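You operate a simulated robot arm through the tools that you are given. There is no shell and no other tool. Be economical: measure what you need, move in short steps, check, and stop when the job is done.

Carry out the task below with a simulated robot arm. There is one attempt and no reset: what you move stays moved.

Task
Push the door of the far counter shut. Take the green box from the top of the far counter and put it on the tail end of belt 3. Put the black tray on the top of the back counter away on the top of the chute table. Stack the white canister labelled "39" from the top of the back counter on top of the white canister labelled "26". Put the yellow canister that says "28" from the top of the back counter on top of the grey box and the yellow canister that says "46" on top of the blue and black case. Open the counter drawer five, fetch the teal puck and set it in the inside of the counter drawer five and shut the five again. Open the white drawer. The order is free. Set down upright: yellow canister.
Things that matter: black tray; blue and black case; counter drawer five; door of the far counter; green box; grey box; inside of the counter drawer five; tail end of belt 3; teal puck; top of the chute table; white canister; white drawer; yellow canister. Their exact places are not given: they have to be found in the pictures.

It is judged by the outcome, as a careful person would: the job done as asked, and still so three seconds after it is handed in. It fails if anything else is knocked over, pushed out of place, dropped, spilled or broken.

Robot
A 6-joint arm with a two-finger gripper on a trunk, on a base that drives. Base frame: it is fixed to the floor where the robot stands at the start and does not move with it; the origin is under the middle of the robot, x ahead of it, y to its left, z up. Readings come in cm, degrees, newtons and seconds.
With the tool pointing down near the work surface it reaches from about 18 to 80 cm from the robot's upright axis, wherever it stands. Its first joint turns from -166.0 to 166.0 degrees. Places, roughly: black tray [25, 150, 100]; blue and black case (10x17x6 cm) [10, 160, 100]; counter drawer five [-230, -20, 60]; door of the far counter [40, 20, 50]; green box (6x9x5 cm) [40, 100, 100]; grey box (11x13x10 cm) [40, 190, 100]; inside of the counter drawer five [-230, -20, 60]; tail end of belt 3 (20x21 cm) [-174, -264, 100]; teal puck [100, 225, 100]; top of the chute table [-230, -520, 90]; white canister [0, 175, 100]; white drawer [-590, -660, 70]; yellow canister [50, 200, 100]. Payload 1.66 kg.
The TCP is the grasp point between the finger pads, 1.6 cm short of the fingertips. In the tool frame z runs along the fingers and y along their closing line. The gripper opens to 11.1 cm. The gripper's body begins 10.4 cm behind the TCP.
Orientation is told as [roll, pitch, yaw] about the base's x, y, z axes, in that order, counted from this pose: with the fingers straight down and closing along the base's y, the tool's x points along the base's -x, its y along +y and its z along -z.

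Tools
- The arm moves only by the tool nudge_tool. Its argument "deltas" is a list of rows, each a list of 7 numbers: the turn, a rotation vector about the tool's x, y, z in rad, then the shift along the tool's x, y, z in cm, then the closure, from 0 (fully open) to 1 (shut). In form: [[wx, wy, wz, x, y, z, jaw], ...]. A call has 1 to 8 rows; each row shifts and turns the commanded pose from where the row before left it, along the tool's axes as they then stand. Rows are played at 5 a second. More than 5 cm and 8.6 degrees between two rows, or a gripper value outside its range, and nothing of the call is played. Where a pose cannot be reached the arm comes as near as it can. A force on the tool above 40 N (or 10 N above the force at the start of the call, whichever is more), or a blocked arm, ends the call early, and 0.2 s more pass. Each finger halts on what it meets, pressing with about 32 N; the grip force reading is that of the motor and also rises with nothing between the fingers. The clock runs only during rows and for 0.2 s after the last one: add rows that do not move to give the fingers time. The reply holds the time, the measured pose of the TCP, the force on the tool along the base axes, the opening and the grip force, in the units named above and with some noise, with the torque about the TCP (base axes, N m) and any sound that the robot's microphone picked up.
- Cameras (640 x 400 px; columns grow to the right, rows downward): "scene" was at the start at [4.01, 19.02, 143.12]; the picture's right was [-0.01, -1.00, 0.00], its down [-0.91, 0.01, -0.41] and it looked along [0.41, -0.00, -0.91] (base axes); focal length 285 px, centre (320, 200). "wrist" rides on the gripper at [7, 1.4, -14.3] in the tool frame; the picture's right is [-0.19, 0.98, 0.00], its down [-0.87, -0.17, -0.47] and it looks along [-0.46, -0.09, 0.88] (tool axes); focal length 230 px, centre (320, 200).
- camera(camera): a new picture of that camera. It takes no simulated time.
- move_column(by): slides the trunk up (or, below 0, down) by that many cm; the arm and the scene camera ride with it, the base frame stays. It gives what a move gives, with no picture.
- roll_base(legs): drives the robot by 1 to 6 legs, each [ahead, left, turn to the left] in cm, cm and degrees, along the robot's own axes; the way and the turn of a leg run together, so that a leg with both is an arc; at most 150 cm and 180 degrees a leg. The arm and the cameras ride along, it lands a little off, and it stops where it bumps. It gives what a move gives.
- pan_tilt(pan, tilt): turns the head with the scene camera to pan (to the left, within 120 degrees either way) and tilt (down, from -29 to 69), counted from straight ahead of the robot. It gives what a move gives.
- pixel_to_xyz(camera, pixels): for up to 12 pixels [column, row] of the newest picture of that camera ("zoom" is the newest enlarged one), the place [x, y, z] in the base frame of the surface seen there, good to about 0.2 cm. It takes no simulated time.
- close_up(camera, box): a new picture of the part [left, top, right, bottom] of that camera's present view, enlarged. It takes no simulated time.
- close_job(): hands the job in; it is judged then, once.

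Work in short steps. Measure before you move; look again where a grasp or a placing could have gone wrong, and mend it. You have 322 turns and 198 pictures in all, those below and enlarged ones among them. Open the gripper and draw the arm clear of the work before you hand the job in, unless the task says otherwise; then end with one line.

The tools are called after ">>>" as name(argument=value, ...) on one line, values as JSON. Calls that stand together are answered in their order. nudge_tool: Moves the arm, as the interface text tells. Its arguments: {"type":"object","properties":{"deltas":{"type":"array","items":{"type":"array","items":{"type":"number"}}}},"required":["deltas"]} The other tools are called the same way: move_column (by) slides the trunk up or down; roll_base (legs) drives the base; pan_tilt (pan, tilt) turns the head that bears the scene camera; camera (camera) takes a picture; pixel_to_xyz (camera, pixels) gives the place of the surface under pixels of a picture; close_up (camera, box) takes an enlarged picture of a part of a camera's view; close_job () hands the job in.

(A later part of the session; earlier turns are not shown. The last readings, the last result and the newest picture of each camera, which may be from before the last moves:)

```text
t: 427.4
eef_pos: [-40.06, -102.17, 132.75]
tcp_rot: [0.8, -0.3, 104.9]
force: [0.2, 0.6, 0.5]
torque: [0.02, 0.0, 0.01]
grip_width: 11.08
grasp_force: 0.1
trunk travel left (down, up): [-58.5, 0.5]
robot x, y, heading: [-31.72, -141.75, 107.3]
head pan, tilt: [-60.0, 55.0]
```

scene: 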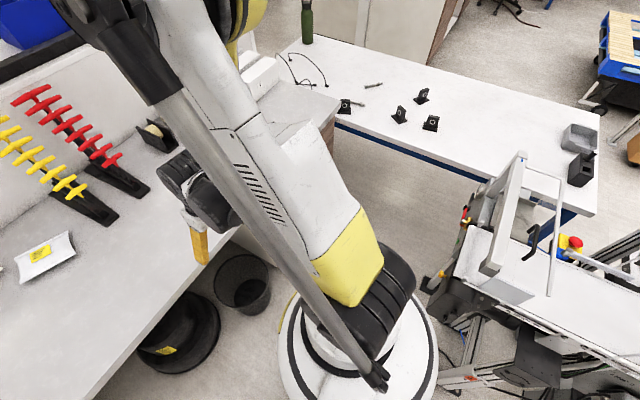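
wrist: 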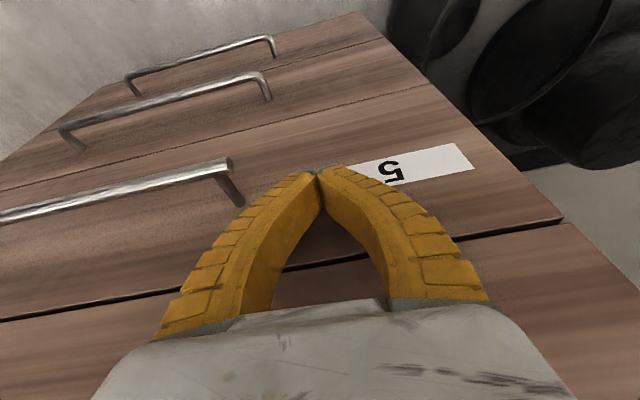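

>>> roll_base(legs=[[125, -16, 0], [125, -16, 0], [16, -33, 0], [0, 0, -89.3]])

>>> pan_tilt(pan=-5, tilt=48)

>>> camera(camera="scene")

>>> camera(camera="wrist")

```text
t: 445.5
eef_pos: [-10.54, 143.16, 132.65]
tcp_rot: [0.8, -0.2, 17.0]
force: [0.4, 0.5, 0.4]
torque: [-0.02, 0.01, 0.0]
grip_width: 11.09
grasp_force: 0.2
trunk travel left (down, up): [-58.5, 0.5]
robot x, y, heading: [-50.01, 133.8, 19.7]
head pan, tilt: [-60.0, 55.0]
```

```text
t: 446.8
eef_pos: [-10.63, 143.05, 132.7]
tcp_rot: [0.8, -0.2, 17.1]
force: [0.1, -0.1, -0.7]
torque: [-0.01, 0.02, 0.0]
grip_width: 11.09
grasp_force: 0.0
trunk travel left (down, up): [-58.5, 0.5]
robot x, y, heading: [-49.78, 133.34, 19.6]
head pan, tilt: [-5.0, 48.0]
```

```text
85 pictures are left
```

scene: 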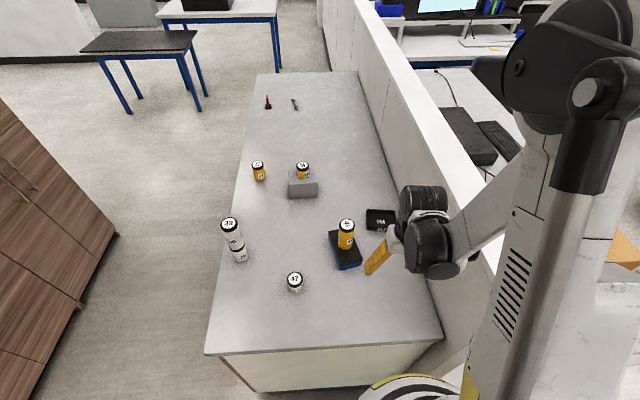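

```text
84 pictures are left
```

wrist: 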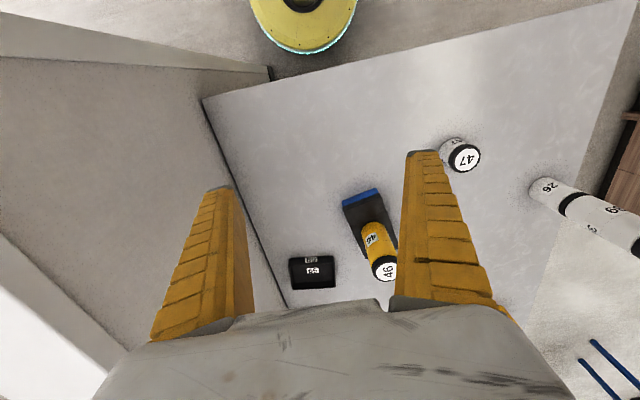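

Everything is still in place. I measure the tray.

>>> close_up(camera="scene", box=[325, 185, 425, 275])

>>> close_up(camera="wrist", box=[270, 235, 350, 305])

>>> pixel_to_xyz(camera="zoom", pixels=[[150, 195], [520, 185], [535, 410], [180, 425], [320, 300], [150, 330], [540, 300], [335, 180], [360, 430]])

```text
4.44 times, centred on (375, 230) of scene
```

zoom: 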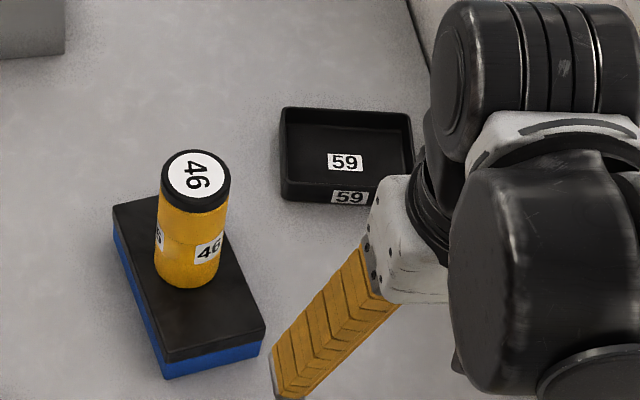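

```text
5.71 times, centred on (310, 270) of wrist
```

zoom: 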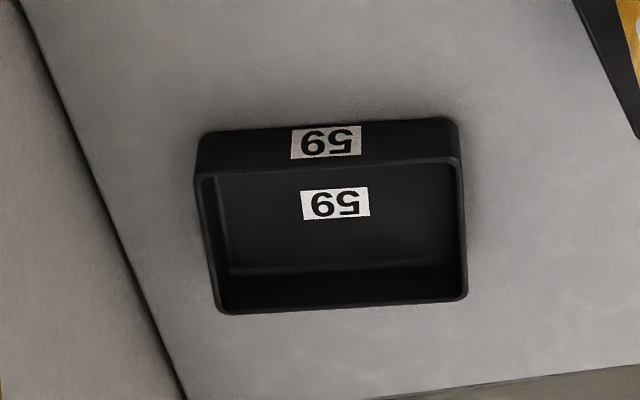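

```text
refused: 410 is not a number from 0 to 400
```

>>> pixel_to_xyz(camera="zoom", pixels=[[198, 178], [460, 163], [465, 295], [222, 310], [330, 235], [330, 170], [205, 135], [455, 120], [340, 305], [215, 240], [465, 230], [120, 240]])

```text
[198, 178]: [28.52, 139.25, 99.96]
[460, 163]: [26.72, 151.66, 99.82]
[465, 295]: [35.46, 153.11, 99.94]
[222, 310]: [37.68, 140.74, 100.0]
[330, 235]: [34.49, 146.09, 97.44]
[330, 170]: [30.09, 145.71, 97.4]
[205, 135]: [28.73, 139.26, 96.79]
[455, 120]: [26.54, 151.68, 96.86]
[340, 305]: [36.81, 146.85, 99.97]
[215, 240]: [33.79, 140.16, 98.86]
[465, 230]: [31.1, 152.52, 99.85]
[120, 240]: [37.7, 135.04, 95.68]
```

Tray (rim z 100): corners (28.5,139.3),(26.7,151.7),(35.5,153.1),(37.7,140.7). I'll pinch its north wall's middle at (31.1,152.1), keeping away from the partition. I drive 6.5 cm closer and align.

>>> roll_base(legs=[[6.5, 0, -1.5]])

>>> nudge_tool(deltas=[[0, 0, 0.06, -4.5, 0, 0, 0.3], [0, 0, 0.06, -4.5, 0, 0, 0.6], [0, 0, 0, -4.8, 0, 0, 0.62], [0, 0, 0, -4.8, 0, 0, 0.62], [0, 0, 0, -4.8, 0, 0, 0.62], [0, 0, 0, -4.8, 0, 0, 0.62], [0, 0, 0, -4.0, 0, 0, 0.62]])

```text
t: 447.8
eef_pos: [-4.41, 144.21, 132.76]
tcp_rot: [0.9, -0.2, 15.6]
force: [1.0, -1.0, -0.2]
torque: [0.01, 0.06, -0.01]
grip_width: 11.09
grasp_force: 0.2
trunk travel left (down, up): [-58.5, 0.5]
robot x, y, heading: [-44.09, 135.5, 18.4]
head pan, tilt: [-5.0, 48.0]
```

```text
t: 449.4
eef_pos: [27.3, 149.64, 132.74]
tcp_rot: [0.8, -0.1, 8.8]
force: [-0.8, -0.2, 0.2]
torque: [0.0, 0.04, -0.04]
grip_width: 4.46
grasp_force: 1.6
trunk travel left (down, up): [-58.5, 0.5]
robot x, y, heading: [-43.92, 135.6, 18.1]
head pan, tilt: [-5.0, 48.0]
```

>>> nudge_tool(deltas=[[0, 0, 0, -4.1, 1.9, 0, 0.62], [0, 0, 0, 0, 0, 0, 0.62]])

>>> move_column(by=-21)

>>> camera(camera="wrist")

>>> camera(camera="scene")

```text
t: 450.0
eef_pos: [30.61, 152.42, 133.0]
tcp_rot: [0.8, -0.2, 8.7]
force: [-1.4, -0.1, -0.5]
torque: [0.03, -0.1, 0.03]
grip_width: 4.44
grasp_force: 1.4
trunk travel left (down, up): [-58.5, 0.5]
robot x, y, heading: [-43.93, 135.53, 18.1]
head pan, tilt: [-5.0, 48.0]
```

```text
t: 452.2
eef_pos: [30.77, 152.45, 111.9]
tcp_rot: [0.7, -0.1, 8.7]
force: [-0.4, 0.5, 0.3]
torque: [-0.02, 0.01, 0.01]
grip_width: 4.44
grasp_force: 1.9
trunk travel left (down, up): [-37.5, 21.5]
robot x, y, heading: [-43.79, 135.16, 18.4]
head pan, tilt: [-5.0, 48.0]
```

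```text
81 pictures are left
```

wrist: 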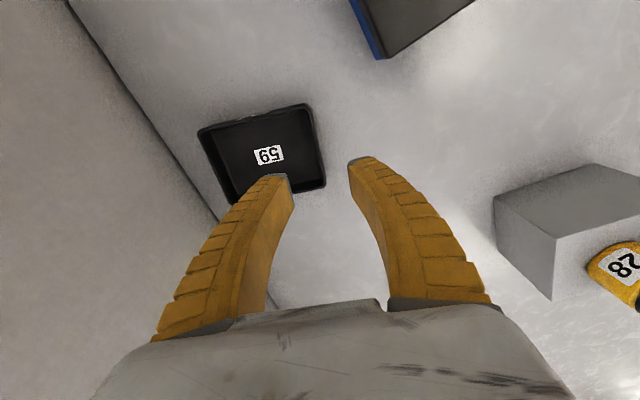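

```text
80 pictures are left
```

scene: 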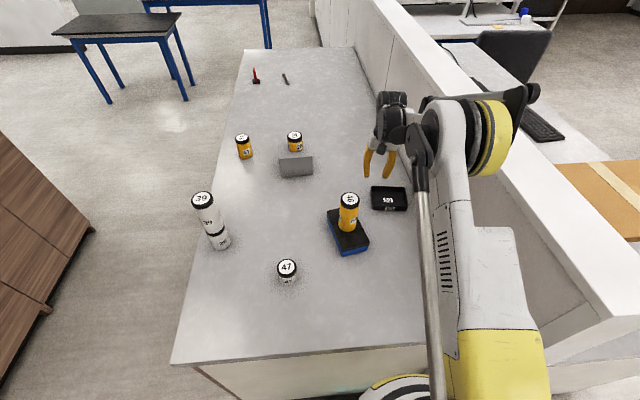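

I measure the tray's north rim from this closer view.

>>> close_up(camera="wrist", box=[190, 90, 340, 210])

```text
3.33 times, centred on (265, 150) of wrist
```

zoom: 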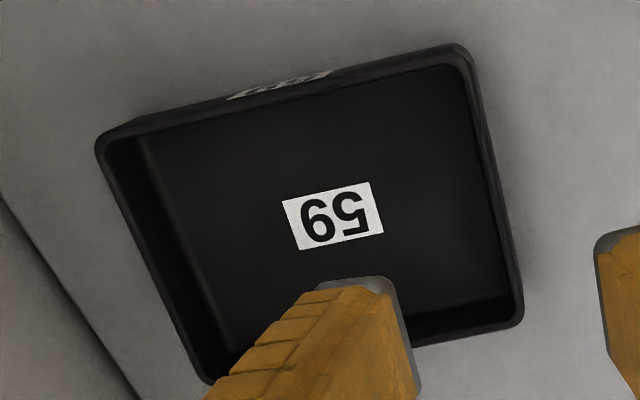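

>>> pixel_to_xyz(camera="zoom", pixels=[[466, 55], [518, 312], [492, 175], [484, 180], [500, 175], [495, 220], [476, 130], [102, 142], [212, 378]])

```text
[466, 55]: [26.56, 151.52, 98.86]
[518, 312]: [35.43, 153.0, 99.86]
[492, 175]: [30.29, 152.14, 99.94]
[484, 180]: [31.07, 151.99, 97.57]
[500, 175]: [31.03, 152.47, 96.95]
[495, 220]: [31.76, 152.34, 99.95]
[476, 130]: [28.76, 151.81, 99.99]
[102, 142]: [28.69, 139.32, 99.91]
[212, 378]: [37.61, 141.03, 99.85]
```

Rim line is within 0.25 cm of the TCP. Lower to z≈99.5 and pinch.

>>> move_column(by=-12.3)

>>> nudge_tool(deltas=[[0, 0, 0, 0, -0.2, 0, 0.62], [0, 0, 0, 0, 0, 0, 0.8], [0, 0, 0, 0, 0, 0, 1], [0, 0, 0, 0, 0, 0, 1], [0, 0, 0, 0, 0, 0, 1]])

>>> move_column(by=5)

>>> camera(camera="wrist")

```text
t: 453.7
eef_pos: [30.83, 152.37, 99.63]
tcp_rot: [0.7, 0.0, 8.8]
force: [0.5, -0.2, -0.1]
torque: [-0.02, -0.03, 0.02]
grip_width: 4.48
grasp_force: 2.0
trunk travel left (down, up): [-25.2, 33.8]
robot x, y, heading: [-43.8, 135.5, 18.3]
head pan, tilt: [-5.0, 48.0]
```

```text
t: 454.9
eef_pos: [30.8, 152.05, 99.68]
tcp_rot: [0.7, -0.2, 8.8]
force: [0.8, -0.1, 3.7]
torque: [-0.03, 0.03, 0.08]
grip_width: 0.6
grasp_force: 31.0
trunk travel left (down, up): [-25.2, 33.8]
robot x, y, heading: [-43.27, 135.5, 18.3]
head pan, tilt: [-5.0, 48.0]
```

```text
t: 455.9
eef_pos: [30.92, 152.2, 104.41]
tcp_rot: [0.7, -0.1, 8.8]
force: [-0.2, 0.1, -0.7]
torque: [0.06, 0.02, -0.01]
grip_width: 0.61
grasp_force: 30.8
trunk travel left (down, up): [-30.2, 28.8]
robot x, y, heading: [-43.42, 135.52, 18.0]
head pan, tilt: [-5.0, 48.0]
```

```text
78 pictures are left
```

wrist: 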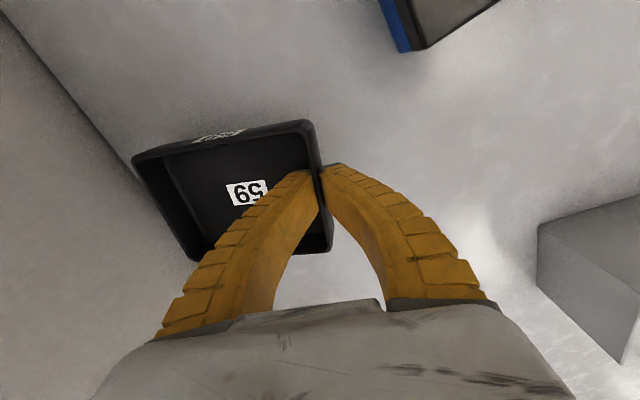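

Tray is held level. I raise, retract and drive back south.

>>> move_column(by=28.5)

>>> nudge_tool(deltas=[[0, 0, 0, 4.8, 0, 0, 1], [0, 0, 0, 4.8, 0, 0, 1], [0, 0, 0, 4.8, 0, 0, 1], [0, 0, 0, 4.8, 0, 0, 1], [0, 0, 0, 4.8, 0, 0, 1], [0, 0, 0, 4.8, 0, 0, 1]])

>>> camera(camera="scene")

```text
t: 458.7
eef_pos: [30.75, 152.16, 132.88]
tcp_rot: [0.7, 0.0, 8.7]
force: [0.4, 0.3, 0.1]
torque: [0.08, -0.01, 0.03]
grip_width: 0.62
grasp_force: 31.1
trunk travel left (down, up): [-58.7, 0.3]
robot x, y, heading: [-44.05, 135.74, 17.9]
head pan, tilt: [-5.0, 48.0]
```

```text
t: 460.1
eef_pos: [1.97, 147.79, 133.15]
tcp_rot: [0.8, -0.1, 8.7]
force: [-1.3, -0.1, -1.1]
torque: [0.05, -0.08, -0.01]
grip_width: 0.62
grasp_force: 30.1
trunk travel left (down, up): [-58.7, 0.3]
robot x, y, heading: [-43.5, 135.62, 18.1]
head pan, tilt: [-5.0, 48.0]
```

```text
77 pictures are left
```

scene: 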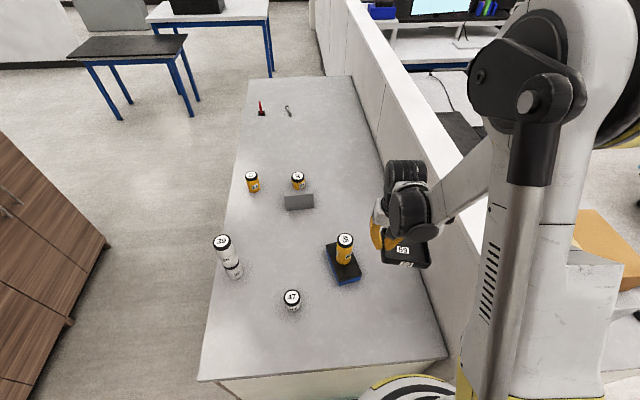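

I back straight off first (tray is lower than the partition top), then turn south and drive.

>>> roll_base(legs=[[-55, 0, 0], [0, 0, -90]])

>>> camera(camera="wrist")

```text
t: 467.2
eef_pos: [-85.2, 71.92, 133.01]
tcp_rot: [0.9, -0.1, -81.8]
force: [0.2, -0.1, -0.9]
torque: [0.06, -0.06, 0.01]
grip_width: 0.6
grasp_force: 30.9
trunk travel left (down, up): [-58.7, 0.3]
robot x, y, heading: [-96.83, 118.32, -72.5]
head pan, tilt: [-5.0, 48.0]
```

```text
76 pictures are left
```

wrist: 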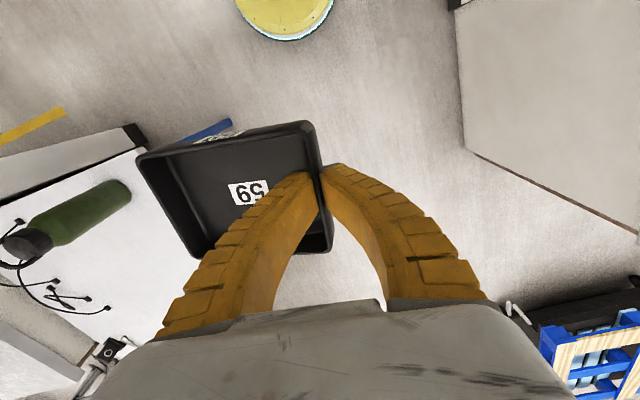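

>>> roll_base(legs=[[134, -7, 0], [134, -7, 0]])

>>> pan_tilt(pan=-30, tilt=25)

>>> camera(camera="scene")

```text
t: 480.2
eef_pos: [-20.73, -186.9, 133.07]
tcp_rot: [0.9, -0.1, -82.6]
force: [-0.3, 0.8, -0.7]
torque: [0.0, -0.08, 0.02]
grip_width: 0.61
grasp_force: 31.1
trunk travel left (down, up): [-58.7, 0.3]
robot x, y, heading: [-31.98, -140.24, -73.0]
head pan, tilt: [-5.0, 48.0]
```

```text
t: 481.1
eef_pos: [-20.75, -186.88, 133.12]
tcp_rot: [0.8, -0.1, -82.6]
force: [-0.7, 0.7, 0.8]
torque: [0.06, -0.04, 0.01]
grip_width: 0.61
grasp_force: 31.6
trunk travel left (down, up): [-58.7, 0.3]
robot x, y, heading: [-31.79, -141.12, -73.0]
head pan, tilt: [-30.0, 25.0]
```

```text
75 pictures are left
```

scene: 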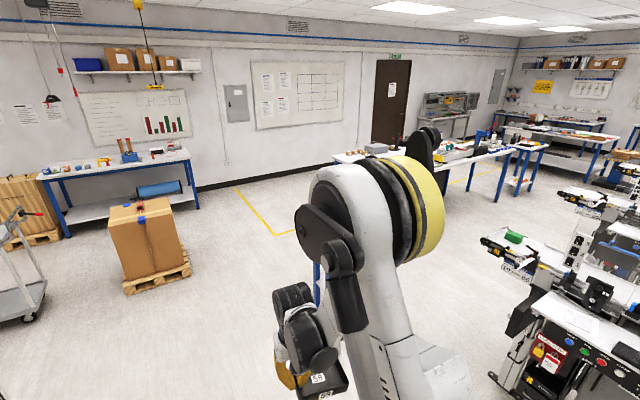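

>>> roll_base(legs=[[76.2, -89.3, 0], [36.3, -35.1, 0], [22.6, -56, 0]])

>>> pan_tilt(pan=20, tilt=30)

>>> camera(camera="scene")

>>> pan_tilt(pan=-60, tilt=25)

>>> camera(camera="scene")

```text
t: 492.6
eef_pos: [-151.6, -371.38, 133.1]
tcp_rot: [0.8, -0.1, -82.4]
force: [-0.3, 0.0, -0.3]
torque: [0.03, -0.08, 0.01]
grip_width: 0.61
grasp_force: 31.0
trunk travel left (down, up): [-58.7, 0.3]
robot x, y, heading: [-163.02, -325.13, -73.2]
head pan, tilt: [-30.0, 25.0]
```

```text
t: 493.8
eef_pos: [-151.54, -371.35, 133.05]
tcp_rot: [0.9, 0.0, -82.4]
force: [-0.1, 0.3, -0.3]
torque: [-0.01, -0.05, -0.01]
grip_width: 0.63
grasp_force: 30.7
trunk travel left (down, up): [-58.7, 0.3]
robot x, y, heading: [-163.02, -324.95, -72.9]
head pan, tilt: [20.0, 30.0]
```

```text
74 pictures are left
```

scene: 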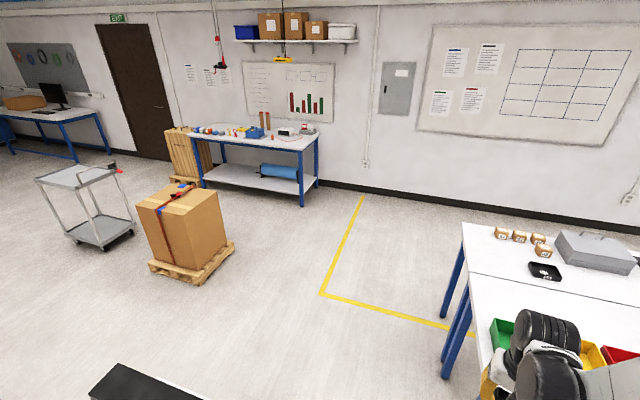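

```text
t: 495.4
eef_pos: [-151.58, -371.5, 132.9]
tcp_rot: [0.9, -0.1, -82.5]
force: [0.2, 1.3, -0.7]
torque: [0.05, -0.05, 0.0]
grip_width: 0.58
grasp_force: 30.8
trunk travel left (down, up): [-58.7, 0.3]
robot x, y, heading: [-163.01, -325.23, -73.0]
head pan, tilt: [-60.0, 25.0]
```

```text
73 pictures are left
```

scene: 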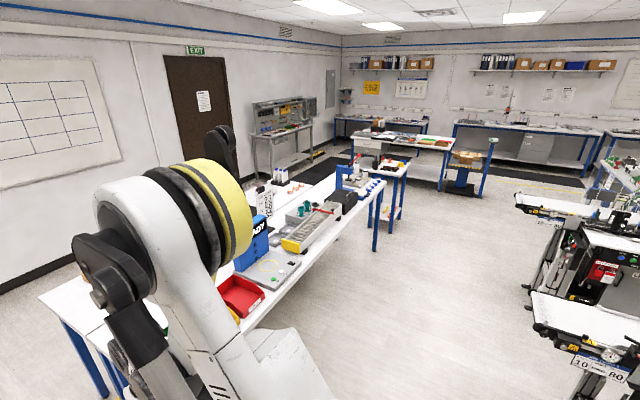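

Two benches stand side by side. I measure their surfaces and objects to see which is at (-230,-520).

>>> pixel_to_xyz(camera="scene", pixels=[[295, 245], [330, 200], [375, 185], [265, 320], [290, 300], [60, 290], [282, 195], [300, 190], [200, 310], [350, 190], [285, 130], [310, 222]])

>>> close_up(camera="scene", box=[200, 140, 400, 320])

```text
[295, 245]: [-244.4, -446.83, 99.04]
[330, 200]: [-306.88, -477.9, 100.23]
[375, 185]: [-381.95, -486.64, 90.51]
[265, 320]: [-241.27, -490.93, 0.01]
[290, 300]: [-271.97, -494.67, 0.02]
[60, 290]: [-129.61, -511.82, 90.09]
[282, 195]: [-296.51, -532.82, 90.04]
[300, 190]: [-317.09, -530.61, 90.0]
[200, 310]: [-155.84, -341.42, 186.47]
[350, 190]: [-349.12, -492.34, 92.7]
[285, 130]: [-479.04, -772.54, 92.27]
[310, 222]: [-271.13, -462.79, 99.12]
```

```text
2.22 times, centred on (300, 230) of scene
```

zoom: 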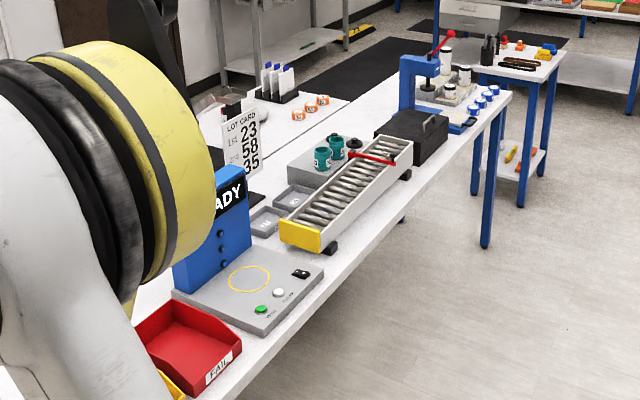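

I measure table edges and the seam to determine each table's extents.

>>> pixel_to_xyz(camera="zoom", pixels=[[510, 95], [400, 215], [260, 360], [330, 125], [345, 100], [300, 135], [270, 110], [420, 70], [460, 90], [230, 210], [310, 105]])

>>> pan_tilt(pan=0, tilt=40)

>>> camera(camera="scene")

```text
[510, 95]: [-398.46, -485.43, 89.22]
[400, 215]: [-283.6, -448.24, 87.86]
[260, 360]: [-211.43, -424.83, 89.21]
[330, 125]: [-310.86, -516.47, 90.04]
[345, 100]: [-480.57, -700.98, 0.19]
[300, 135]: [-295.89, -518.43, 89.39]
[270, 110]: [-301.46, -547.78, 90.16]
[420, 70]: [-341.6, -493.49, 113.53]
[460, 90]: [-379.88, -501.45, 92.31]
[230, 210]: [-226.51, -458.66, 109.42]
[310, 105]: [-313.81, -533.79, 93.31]
```

```text
t: 496.7
eef_pos: [-151.55, -371.35, 133.16]
tcp_rot: [0.9, -0.1, -82.4]
force: [0.0, 0.1, -2.4]
torque: [0.01, -0.02, 0.0]
grip_width: 0.6
grasp_force: 30.5
trunk travel left (down, up): [-58.7, 0.3]
robot x, y, heading: [-162.86, -325.02, -73.1]
head pan, tilt: [0.0, 40.0]
```

```text
71 pictures are left
```

scene: 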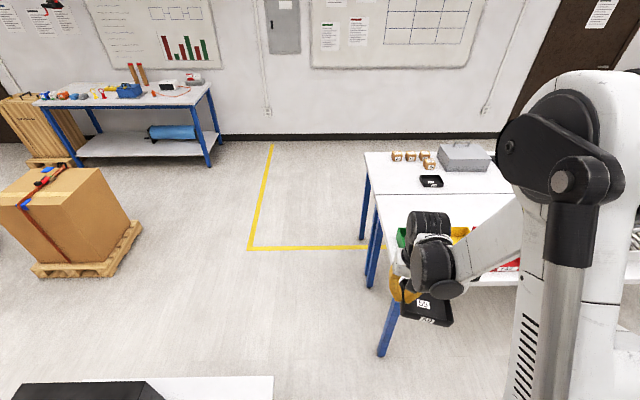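

The stated place (-230,-520) fits the rear bench. I measure its left end and zoom in to look for a name.

>>> close_up(camera="scene", box=[350, 130, 520, 236])

>>> pixel_to_xyz(camera="zoom", pixels=[[60, 90], [85, 225], [320, 190], [310, 190], [200, 180], [150, 95], [300, 100], [430, 110], [450, 200], [100, 240], [200, 225]])

```text
3.76 times, centred on (435, 183) of scene
```

zoom: 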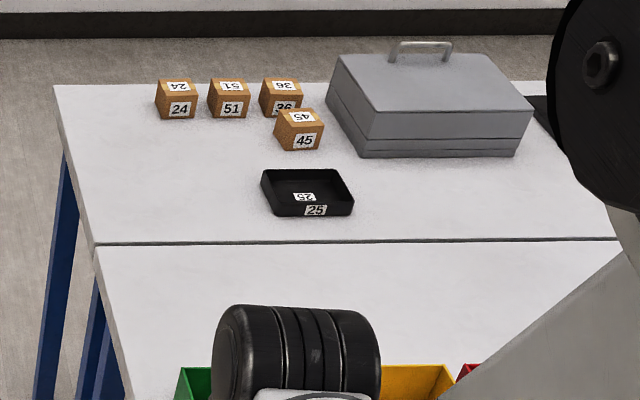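

```text
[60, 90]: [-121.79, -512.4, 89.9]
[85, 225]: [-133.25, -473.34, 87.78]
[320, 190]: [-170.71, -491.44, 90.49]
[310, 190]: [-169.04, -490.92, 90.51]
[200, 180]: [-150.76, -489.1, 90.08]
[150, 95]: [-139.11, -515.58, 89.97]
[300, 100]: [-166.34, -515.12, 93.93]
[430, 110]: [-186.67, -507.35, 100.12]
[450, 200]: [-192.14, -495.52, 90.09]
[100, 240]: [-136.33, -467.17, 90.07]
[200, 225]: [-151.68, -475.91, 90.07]
```

Rear bench spans s −404…−450 (matching the stated place), so that's the chute table. I check the shelf's corner to pass between it and the bench.

>>> pan_tilt(pan=0, tilt=62)

>>> camera(camera="scene")

```text
t: 497.5
eef_pos: [-151.67, -371.38, 133.19]
tcp_rot: [0.8, -0.1, -82.4]
force: [-0.1, -0.4, -0.9]
torque: [-0.01, -0.06, 0.02]
grip_width: 0.59
grasp_force: 30.6
trunk travel left (down, up): [-58.7, 0.3]
robot x, y, heading: [-163.02, -324.95, -73.2]
head pan, tilt: [0.0, 62.0]
```

```text
69 pictures are left
```

scene: 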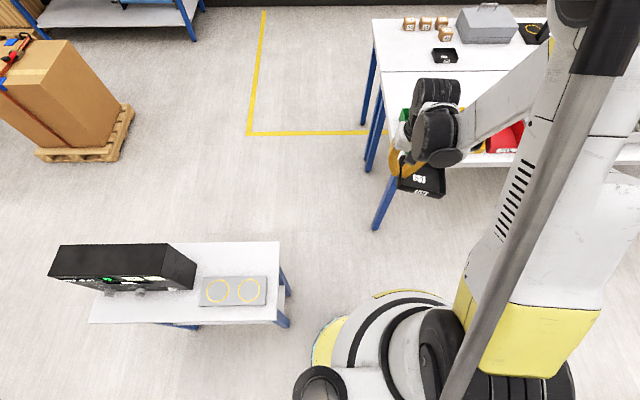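

>>> pixel_to_xyz(camera="scene", pixels=[[279, 244], [277, 320], [288, 290], [376, 225], [374, 165], [365, 125], [390, 215], [250, 132]])

```text
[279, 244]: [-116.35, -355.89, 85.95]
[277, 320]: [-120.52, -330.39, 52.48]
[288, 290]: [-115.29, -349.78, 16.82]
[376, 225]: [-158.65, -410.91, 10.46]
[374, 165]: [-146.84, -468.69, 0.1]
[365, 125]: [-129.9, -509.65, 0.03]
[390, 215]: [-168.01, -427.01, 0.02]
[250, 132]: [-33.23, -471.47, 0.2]
```

I drive between shelf and bench to the bench's left end and turn to face it.

>>> roll_base(legs=[[56.3, 1.6, 0], [29.8, 8.7, 0], [60, 3.2, 0], [0, 0, -89]])

>>> pan_tilt(pan=0, tilt=45)

>>> camera(camera="scene")

```text
t: 509.3
eef_pos: [-152.86, -473.81, 133.16]
tcp_rot: [0.9, -0.1, -172.0]
force: [-0.7, -0.5, -0.9]
torque: [-0.07, -0.02, -0.01]
grip_width: 0.62
grasp_force: 31.2
trunk travel left (down, up): [-58.7, 0.3]
robot x, y, heading: [-106.79, -462.31, -162.6]
head pan, tilt: [0.0, 62.0]
```

```text
t: 510.1
eef_pos: [-152.87, -473.94, 133.01]
tcp_rot: [0.9, -0.1, -172.0]
force: [0.3, -0.1, -1.1]
torque: [-0.04, -0.01, -0.02]
grip_width: 0.61
grasp_force: 30.7
trunk travel left (down, up): [-58.7, 0.3]
robot x, y, heading: [-106.63, -462.63, -162.5]
head pan, tilt: [0.0, 45.0]
```

```text
68 pictures are left
```

scene: 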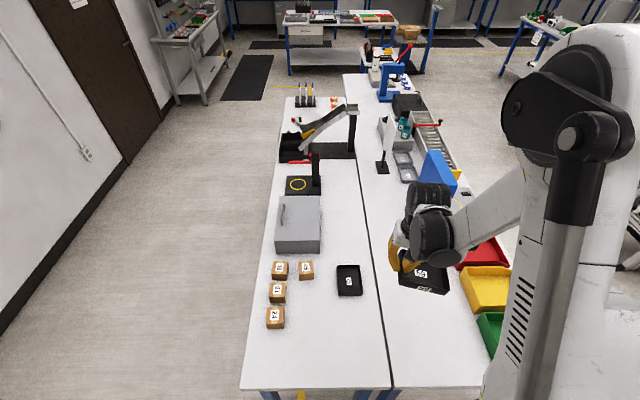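

The rear bench carries a chute device at (320,130) — confirmed chute table. I move the tray to its free end near (330,345).

>>> pixel_to_xyz(camera="scene", pixels=[[330, 345], [348, 295], [285, 318], [385, 380], [350, 270], [335, 370], [280, 330]])

>>> nudge_tool(deltas=[[0, 0, 0, 2, 4.3, 0, 1], [0, 0, 0, 2, 4.3, 0, 1], [0, 0, 0, 2, 4.3, 0, 1], [0, 0, 0, 1.5, 4.3, 0, 1], [0, 0, 0, 0, 4.0, 0, 1], [0, 0, 0, 0, 0, 0, 1]])

>>> camera(camera="scene")

```text
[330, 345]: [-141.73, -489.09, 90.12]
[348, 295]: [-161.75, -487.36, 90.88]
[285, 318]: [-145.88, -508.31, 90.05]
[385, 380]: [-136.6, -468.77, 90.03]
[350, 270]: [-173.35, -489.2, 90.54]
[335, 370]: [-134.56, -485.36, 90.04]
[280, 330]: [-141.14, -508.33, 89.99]
```

```text
t: 511.5
eef_pos: [-142.3, -493.73, 133.43]
tcp_rot: [0.9, -0.1, -172.0]
force: [0.5, 0.5, 0.0]
torque: [-0.1, -0.02, 0.01]
grip_width: 0.59
grasp_force: 30.8
trunk travel left (down, up): [-58.7, 0.3]
robot x, y, heading: [-106.41, -462.56, -162.7]
head pan, tilt: [0.0, 45.0]
```

```text
67 pictures are left
```

scene: 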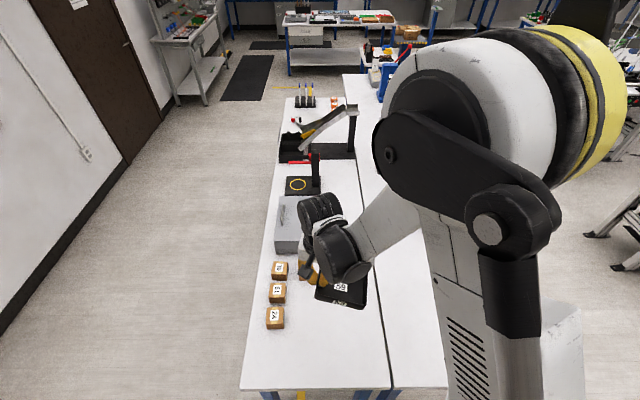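

Well placed over free space. Lower 38 cm, check, then to contact.

>>> move_column(by=-37)

>>> camera(camera="wrist")

```text
t: 515.1
eef_pos: [-142.42, -493.79, 96.42]
tcp_rot: [1.0, -0.1, -172.0]
force: [-0.8, -0.7, -0.1]
torque: [-0.06, -0.01, 0.02]
grip_width: 0.6
grasp_force: 30.3
trunk travel left (down, up): [-21.7, 37.3]
robot x, y, heading: [-106.41, -462.75, -162.4]
head pan, tilt: [0.0, 45.0]
```

```text
66 pictures are left
```

wrist: 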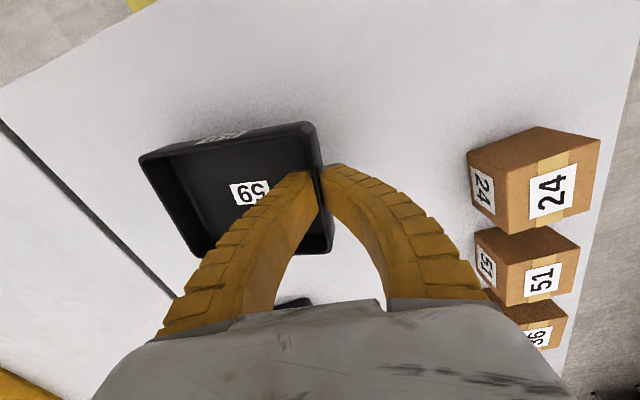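

>>> move_column(by=-3.3)

>>> move_column(by=-0.4)

```text
t: 515.9
eef_pos: [-142.41, -493.75, 93.2]
tcp_rot: [1.0, -0.2, -172.1]
force: [0.7, -0.5, 0.3]
torque: [-0.01, 0.05, 0.02]
grip_width: 0.6
grasp_force: 31.4
trunk travel left (down, up): [-18.4, 40.6]
robot x, y, heading: [-106.65, -461.94, -162.5]
head pan, tilt: [0.0, 45.0]
```

```text
t: 516.4
eef_pos: [-142.3, -493.63, 92.77]
tcp_rot: [0.9, -0.1, -172.0]
force: [0.8, -0.7, 0.8]
torque: [0.02, 0.03, 0.01]
grip_width: 0.62
grasp_force: 31.2
trunk travel left (down, up): [-18.0, 41.0]
robot x, y, heading: [-106.56, -462.22, -162.7]
head pan, tilt: [0.0, 45.0]
```

Touching (force rising to ~+1 N net). I open slightly and raise.

>>> nudge_tool(deltas=[[0, 0, 0, 0, 0, 0, 0.9], [0, 0, 0, 0, 0, 0, 0.75], [0, 0, 0, 0, 0, 0, 0.6], [0, 0, 0, 0, 0, 0, 0.6]])

>>> move_column(by=40)

>>> camera(camera="wrist")

```text
t: 517.4
eef_pos: [-142.42, -493.88, 92.75]
tcp_rot: [1.0, 0.0, -172.1]
force: [-0.1, -0.6, -0.7]
torque: [0.01, 0.02, -0.01]
grip_width: 4.65
grasp_force: 1.3
trunk travel left (down, up): [-18.0, 41.0]
robot x, y, heading: [-106.7, -462.34, -162.5]
head pan, tilt: [0.0, 45.0]
```

```text
t: 521.2
eef_pos: [-142.32, -493.89, 132.66]
tcp_rot: [0.8, -0.1, -172.0]
force: [0.4, -0.3, -0.1]
torque: [0.01, 0.0, 0.0]
grip_width: 4.67
grasp_force: 0.9
trunk travel left (down, up): [-58.0, 1.0]
robot x, y, heading: [-106.69, -462.39, -162.7]
head pan, tilt: [0.0, 45.0]
```

```text
65 pictures are left
```

wrist: 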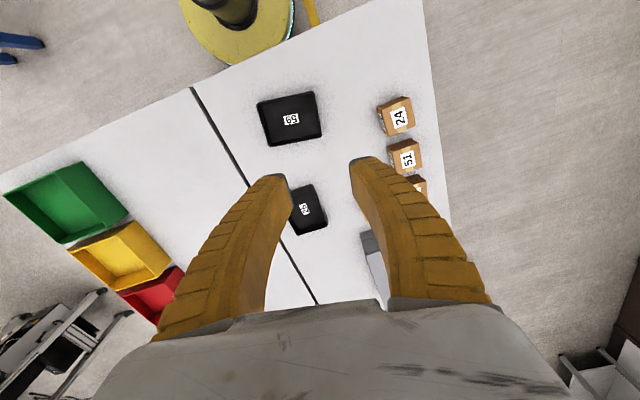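

Tray 59 rests on the chute table. Now I look for the white drawer near (-590,-660), straight ahead.

>>> close_up(camera="scene", box=[140, 0, 460, 110])

>>> pixel_to_xyz(camera="zoom", pixels=[[330, 70], [330, 90], [300, 130], [455, 130], [100, 180], [170, 60], [230, 160], [500, 50], [330, 45], [530, 80]])

```text
2.00 times, centred on (300, 55) of scene
```

zoom: 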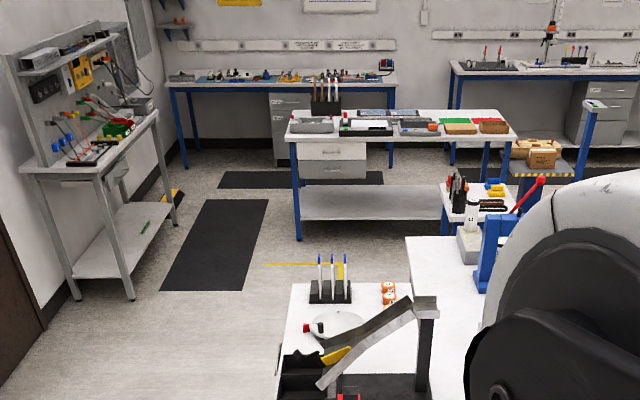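

```text
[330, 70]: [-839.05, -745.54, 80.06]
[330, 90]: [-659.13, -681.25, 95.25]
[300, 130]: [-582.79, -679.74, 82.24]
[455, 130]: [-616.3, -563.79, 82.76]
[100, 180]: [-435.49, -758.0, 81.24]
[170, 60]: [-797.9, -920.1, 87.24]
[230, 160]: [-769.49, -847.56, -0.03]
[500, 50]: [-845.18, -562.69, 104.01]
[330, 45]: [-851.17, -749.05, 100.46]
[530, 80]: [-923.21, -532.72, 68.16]
```

The island table ahead has an upper white drawer at zoom (330,150). I measure corridor features for the route.

>>> pixel_to_xyz(camera="zoom", pixels=[[330, 150], [305, 150], [365, 150], [330, 172], [297, 240], [440, 225], [165, 290], [240, 290], [265, 200], [130, 297], [30, 330], [285, 285]])

>>> pixel_to_xyz(camera="zoom", pixels=[[470, 195], [445, 215], [410, 240], [220, 180], [340, 155], [338, 146], [370, 175], [282, 345]])

```text
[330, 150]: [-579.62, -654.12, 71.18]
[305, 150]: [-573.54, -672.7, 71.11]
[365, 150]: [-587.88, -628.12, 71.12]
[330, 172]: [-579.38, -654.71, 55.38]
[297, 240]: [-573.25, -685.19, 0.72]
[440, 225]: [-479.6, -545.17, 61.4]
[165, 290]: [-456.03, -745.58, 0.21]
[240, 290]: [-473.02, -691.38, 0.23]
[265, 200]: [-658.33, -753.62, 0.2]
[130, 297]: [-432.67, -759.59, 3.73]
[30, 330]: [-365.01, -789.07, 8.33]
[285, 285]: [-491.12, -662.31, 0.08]
```

```text
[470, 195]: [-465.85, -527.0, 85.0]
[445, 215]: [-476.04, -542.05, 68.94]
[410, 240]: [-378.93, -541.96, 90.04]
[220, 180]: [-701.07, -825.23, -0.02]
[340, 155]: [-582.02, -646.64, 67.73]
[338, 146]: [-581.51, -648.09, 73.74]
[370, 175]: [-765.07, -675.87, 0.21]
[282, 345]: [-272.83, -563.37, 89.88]
```

Drawer face is at about (-580,-654), centre s −440, facing this way. I drive along the corridor behind the bench.

>>> roll_base(legs=[[-1.3, 80.1, 0], [78, 0.8, 0], [78, 0.8, 0], [139.9, 1.5, 0]])

>>> pan_tilt(pan=15, tilt=30)

>>> camera(camera="scene")

```text
t: 539.8
eef_pos: [-398.71, -664.16, 132.63]
tcp_rot: [0.8, -0.1, -172.9]
force: [-0.8, -0.6, 0.2]
torque: [0.0, 0.0, 0.0]
grip_width: 4.67
grasp_force: 1.5
trunk travel left (down, up): [-58.0, 1.0]
robot x, y, heading: [-362.39, -632.94, -163.5]
head pan, tilt: [0.0, 45.0]
```

```text
t: 540.5
eef_pos: [-398.71, -664.11, 132.67]
tcp_rot: [0.9, -0.1, -172.9]
force: [-0.8, -0.1, -0.9]
torque: [0.0, 0.04, 0.03]
grip_width: 4.68
grasp_force: 1.3
trunk travel left (down, up): [-58.0, 1.0]
robot x, y, heading: [-362.43, -633.11, -163.4]
head pan, tilt: [15.0, 30.0]
```

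```text
63 pictures are left
```

scene: 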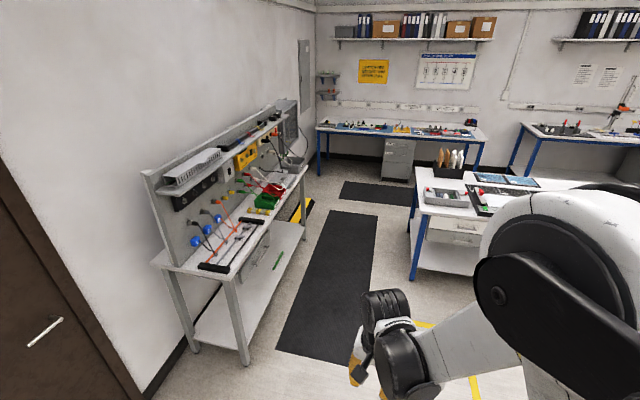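

I drive to in front of the drawer (w 655, s −440).

>>> roll_base(legs=[[60, -24, 0], [55.8, -23.3, 1.4]])

>>> pan_tilt(pan=0, tilt=40)

>>> camera(camera="scene")

>>> camera(camera="wrist")

```text
t: 547.1
eef_pos: [-521.14, -652.76, 132.68]
tcp_rot: [0.9, 0.0, -171.3]
force: [0.3, 0.1, -0.5]
torque: [-0.02, 0.02, -0.04]
grip_width: 4.66
grasp_force: 1.6
trunk travel left (down, up): [-58.0, 1.0]
robot x, y, heading: [-485.9, -620.64, -161.9]
head pan, tilt: [15.0, 30.0]
```

```text
t: 547.9
eef_pos: [-521.13, -652.74, 132.74]
tcp_rot: [0.9, -0.1, -171.3]
force: [-0.1, 1.4, 0.4]
torque: [-0.01, -0.04, 0.0]
grip_width: 4.66
grasp_force: 1.8
trunk travel left (down, up): [-58.0, 1.0]
robot x, y, heading: [-485.74, -620.95, -161.9]
head pan, tilt: [0.0, 40.0]
```

```text
62 pictures are left
```

scene: 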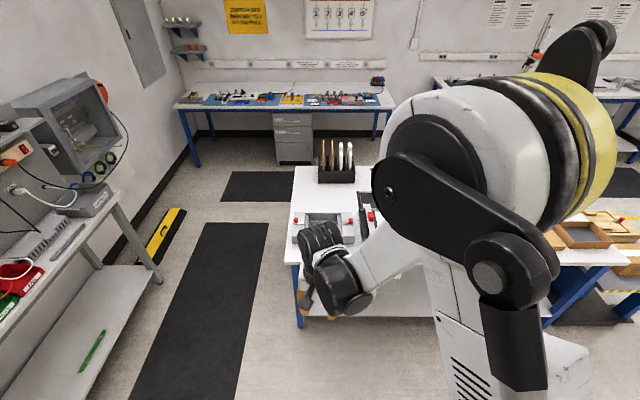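

```text
61 pictures are left
```

wrist: 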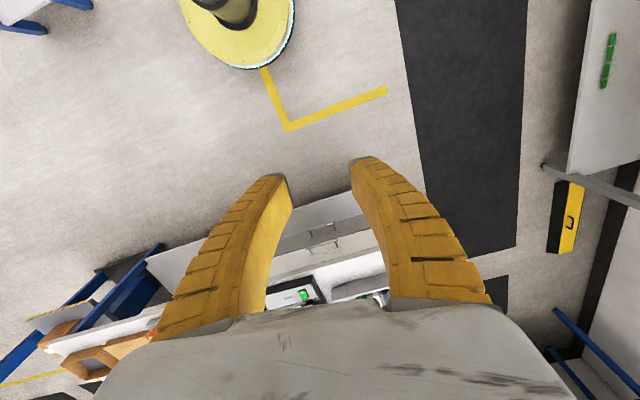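

The wrist camera sees the drawer fronts near (320,235); I zoom in.

>>> close_up(camera="wrist", box=[250, 180, 410, 280])

```text
4.00 times, centred on (330, 230) of wrist
```

zoom: 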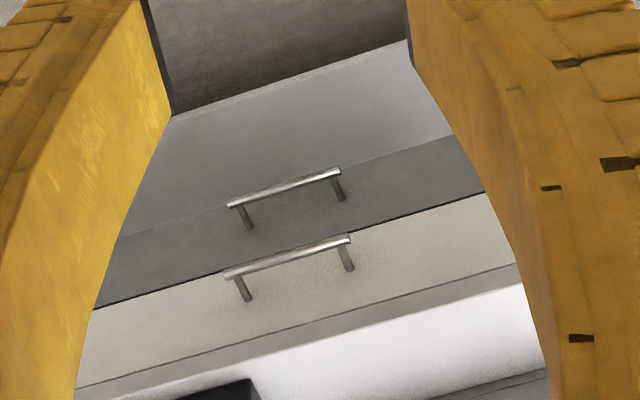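

>>> pixel_to_xyz(camera="zoom", pixels=[[230, 274], [345, 240], [290, 257], [290, 290], [240, 290], [345, 260], [235, 203], [335, 172], [290, 225], [300, 330], [480, 280], [250, 340]])

```text
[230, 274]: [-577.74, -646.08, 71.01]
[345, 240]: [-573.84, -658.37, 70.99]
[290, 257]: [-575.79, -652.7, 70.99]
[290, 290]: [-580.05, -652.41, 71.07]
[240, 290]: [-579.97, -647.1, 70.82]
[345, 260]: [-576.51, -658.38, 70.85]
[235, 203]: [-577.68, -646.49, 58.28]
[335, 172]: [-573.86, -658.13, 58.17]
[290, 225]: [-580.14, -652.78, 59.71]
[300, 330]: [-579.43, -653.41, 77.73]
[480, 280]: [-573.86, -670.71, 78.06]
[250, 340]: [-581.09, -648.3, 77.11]
```

White drawer's bar: centre (-575.8,-652.4,70.6), 4.1 cm off the face. I orient the tool as for drawer five: yaw, 45° tilt, 90° roll.

>>> nudge_tool(deltas=[[0, 0, -0.081, 0, -4.3, 0, 0.6], [0, 0, -0.081, 0, -4.3, 0, 0.6], [0, -0.131, 0, 0, -4.3, 0, 0.6], [0, -0.131, 0, 0, -4.3, 0, 0.6], [0, -0.131, 0, 0, 0, 0, 0.6], [0, -0.131, 0, 0, 0, 0, 0.6], [0, -0.131, 0, 0, 0, 0, 0.6], [0, -0.131, 0, 0, 0, 0, 0.6]])

>>> nudge_tool(deltas=[[0, 0, -0.143, 0, 0, 0, 0.6], [0, 0, -0.143, 0, 0, 0, 0.6], [0, 0, -0.143, 0, 0, 0, 0.6], [0, 0, -0.143, 0, 0, 0, 0.6], [0, 0, -0.143, 0, 0, 0, 0.6], [0, 0, -0.143, 0, 0, 0, 0.6], [0, 0, -0.143, 0, 0, 0, 0.6], [0, 0, -0.143, 0, 0, 0, 0.6]])

>>> nudge_tool(deltas=[[0, 0, -0.143, 0, 0, 0, 0.68], [0, 0, -0.143, 0, 0, 0, 0.68], [0, 0, -0.141, 0, 0, 0, 0.68]])

>>> roll_base(legs=[[25, 0, 0]])

>>> camera(camera="wrist")

```text
t: 549.7
eef_pos: [-528.97, -637.66, 143.74]
tcp_rot: [1.1, -45.4, -163.0]
force: [0.8, -0.1, -0.6]
torque: [0.01, -0.02, 0.0]
grip_width: 4.7
grasp_force: 2.0
out of reach, approached as far as the arm can: row 4, 5, 6, 7, 8
trunk travel left (down, up): [-58.0, 1.0]
robot x, y, heading: [-485.77, -620.65, -161.8]
head pan, tilt: [0.0, 40.0]
```

```text
t: 551.5
eef_pos: [-529.07, -637.46, 143.77]
tcp_rot: [-42.4, -17.8, -89.7]
force: [-0.2, 0.0, 0.8]
torque: [0.01, 0.04, -0.01]
grip_width: 4.65
grasp_force: 1.5
trunk travel left (down, up): [-58.0, 1.0]
robot x, y, heading: [-485.83, -620.76, -161.7]
head pan, tilt: [0.0, 40.0]
```

```text
t: 552.3
eef_pos: [-529.03, -637.58, 143.8]
tcp_rot: [-45.4, -0.8, -71.8]
force: [-0.4, 0.1, -0.2]
torque: [0.0, 0.03, 0.0]
grip_width: 3.82
grasp_force: 2.3
trunk travel left (down, up): [-58.0, 1.0]
robot x, y, heading: [-485.92, -620.66, -161.7]
head pan, tilt: [0.0, 40.0]
```

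```text
t: 554.1
eef_pos: [-552.89, -645.19, 143.68]
tcp_rot: [-45.4, -0.8, -72.2]
force: [-0.3, 0.3, -0.4]
torque: [0.03, -0.03, -0.02]
grip_width: 3.79
grasp_force: 1.9
trunk travel left (down, up): [-58.0, 1.0]
robot x, y, heading: [-509.37, -628.96, -162.3]
head pan, tilt: [0.0, 40.0]
```

```text
59 pictures are left
```

wrist: 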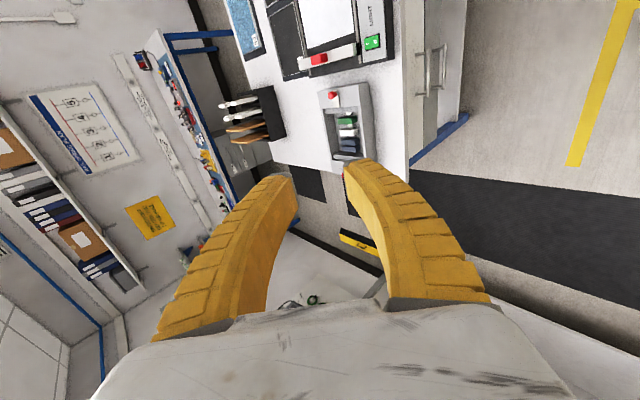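

Aligned at s −443. I lower the trunk 50 cm and check the view.

>>> move_column(by=-40)

>>> move_column(by=-10)

>>> camera(camera="wrist")

```text
t: 558.0
eef_pos: [-552.9, -645.11, 103.77]
tcp_rot: [-45.3, -0.7, -72.2]
force: [0.3, -0.3, 0.2]
torque: [0.01, 0.02, 0.03]
grip_width: 3.82
grasp_force: 2.2
trunk travel left (down, up): [-18.0, 41.0]
robot x, y, heading: [-509.71, -628.78, -161.9]
head pan, tilt: [0.0, 40.0]
```

```text
t: 559.3
eef_pos: [-552.9, -645.17, 93.9]
tcp_rot: [-45.2, -0.8, -72.2]
force: [-0.3, 0.1, -0.1]
torque: [0.01, -0.02, 0.01]
grip_width: 3.8
grasp_force: 2.5
trunk travel left (down, up): [-8.0, 51.0]
robot x, y, heading: [-509.49, -628.24, -162.0]
head pan, tilt: [0.0, 40.0]
```

```text
58 pictures are left
```

wrist: 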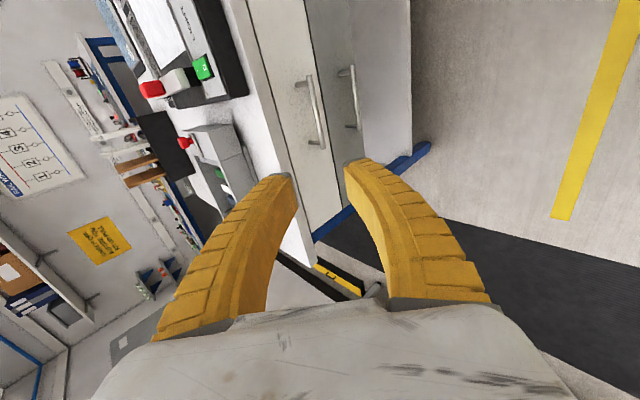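

I advance along the tool axis toward the bar, 27 cm, then check.

>>> nudge_tool(deltas=[[0, 0, 0, 0, -0.1, 4.5, 0.68], [0, 0, 0, 0, -0.1, 4.5, 0.68], [0, 0, 0, 0, -0.1, 4.5, 0.68], [0, 0, 0, 0, -0.1, 4.5, 0.68], [0, 0, 0, 0, -0.1, 4.5, 0.68], [0, 0, 0, 0, -0.1, 4.5, 0.68]])

>>> camera(camera="wrist")

```text
t: 560.7
eef_pos: [-573.85, -652.31, 80.38]
tcp_rot: [-45.4, -0.7, -72.2]
force: [0.5, 0.8, 0.4]
torque: [0.0, -0.01, 0.0]
grip_width: 3.81
grasp_force: 1.6
out of reach, approached as far as the arm can: row 1, 2, 3, 4
trunk travel left (down, up): [-8.0, 51.0]
robot x, y, heading: [-509.44, -628.69, -162.0]
head pan, tilt: [0.0, 40.0]
```

```text
57 pictures are left
```

wrist: 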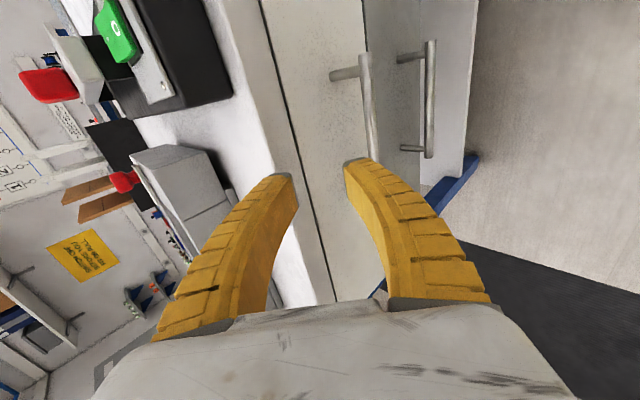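

The arm arrived ~10 cm above the bar (reach-limited path). I shift perpendicular (outward-down) first, then check.

>>> nudge_tool(deltas=[[0, 0, 0, 0, 2.75, 0, 0.68], [0, 0, 0, 0, 2.75, 0, 0.68], [0, 0, 0, 0, 0, 0, 0.68]])

>>> camera(camera="wrist")

```text
t: 561.5
eef_pos: [-573.49, -652.19, 79.94]
tcp_rot: [-45.2, -0.8, -72.2]
force: [0.8, -0.4, -0.1]
torque: [0.0, -0.03, -0.01]
grip_width: 3.8
grasp_force: 1.6
out of reach, approached as far as the arm can: row 1, 2
trunk travel left (down, up): [-8.0, 51.0]
robot x, y, heading: [-509.47, -628.52, -162.0]
head pan, tilt: [0.0, 40.0]
```

```text
56 pictures are left
```

wrist: 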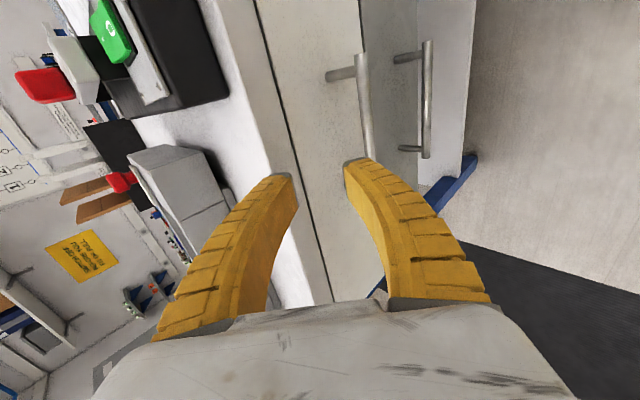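

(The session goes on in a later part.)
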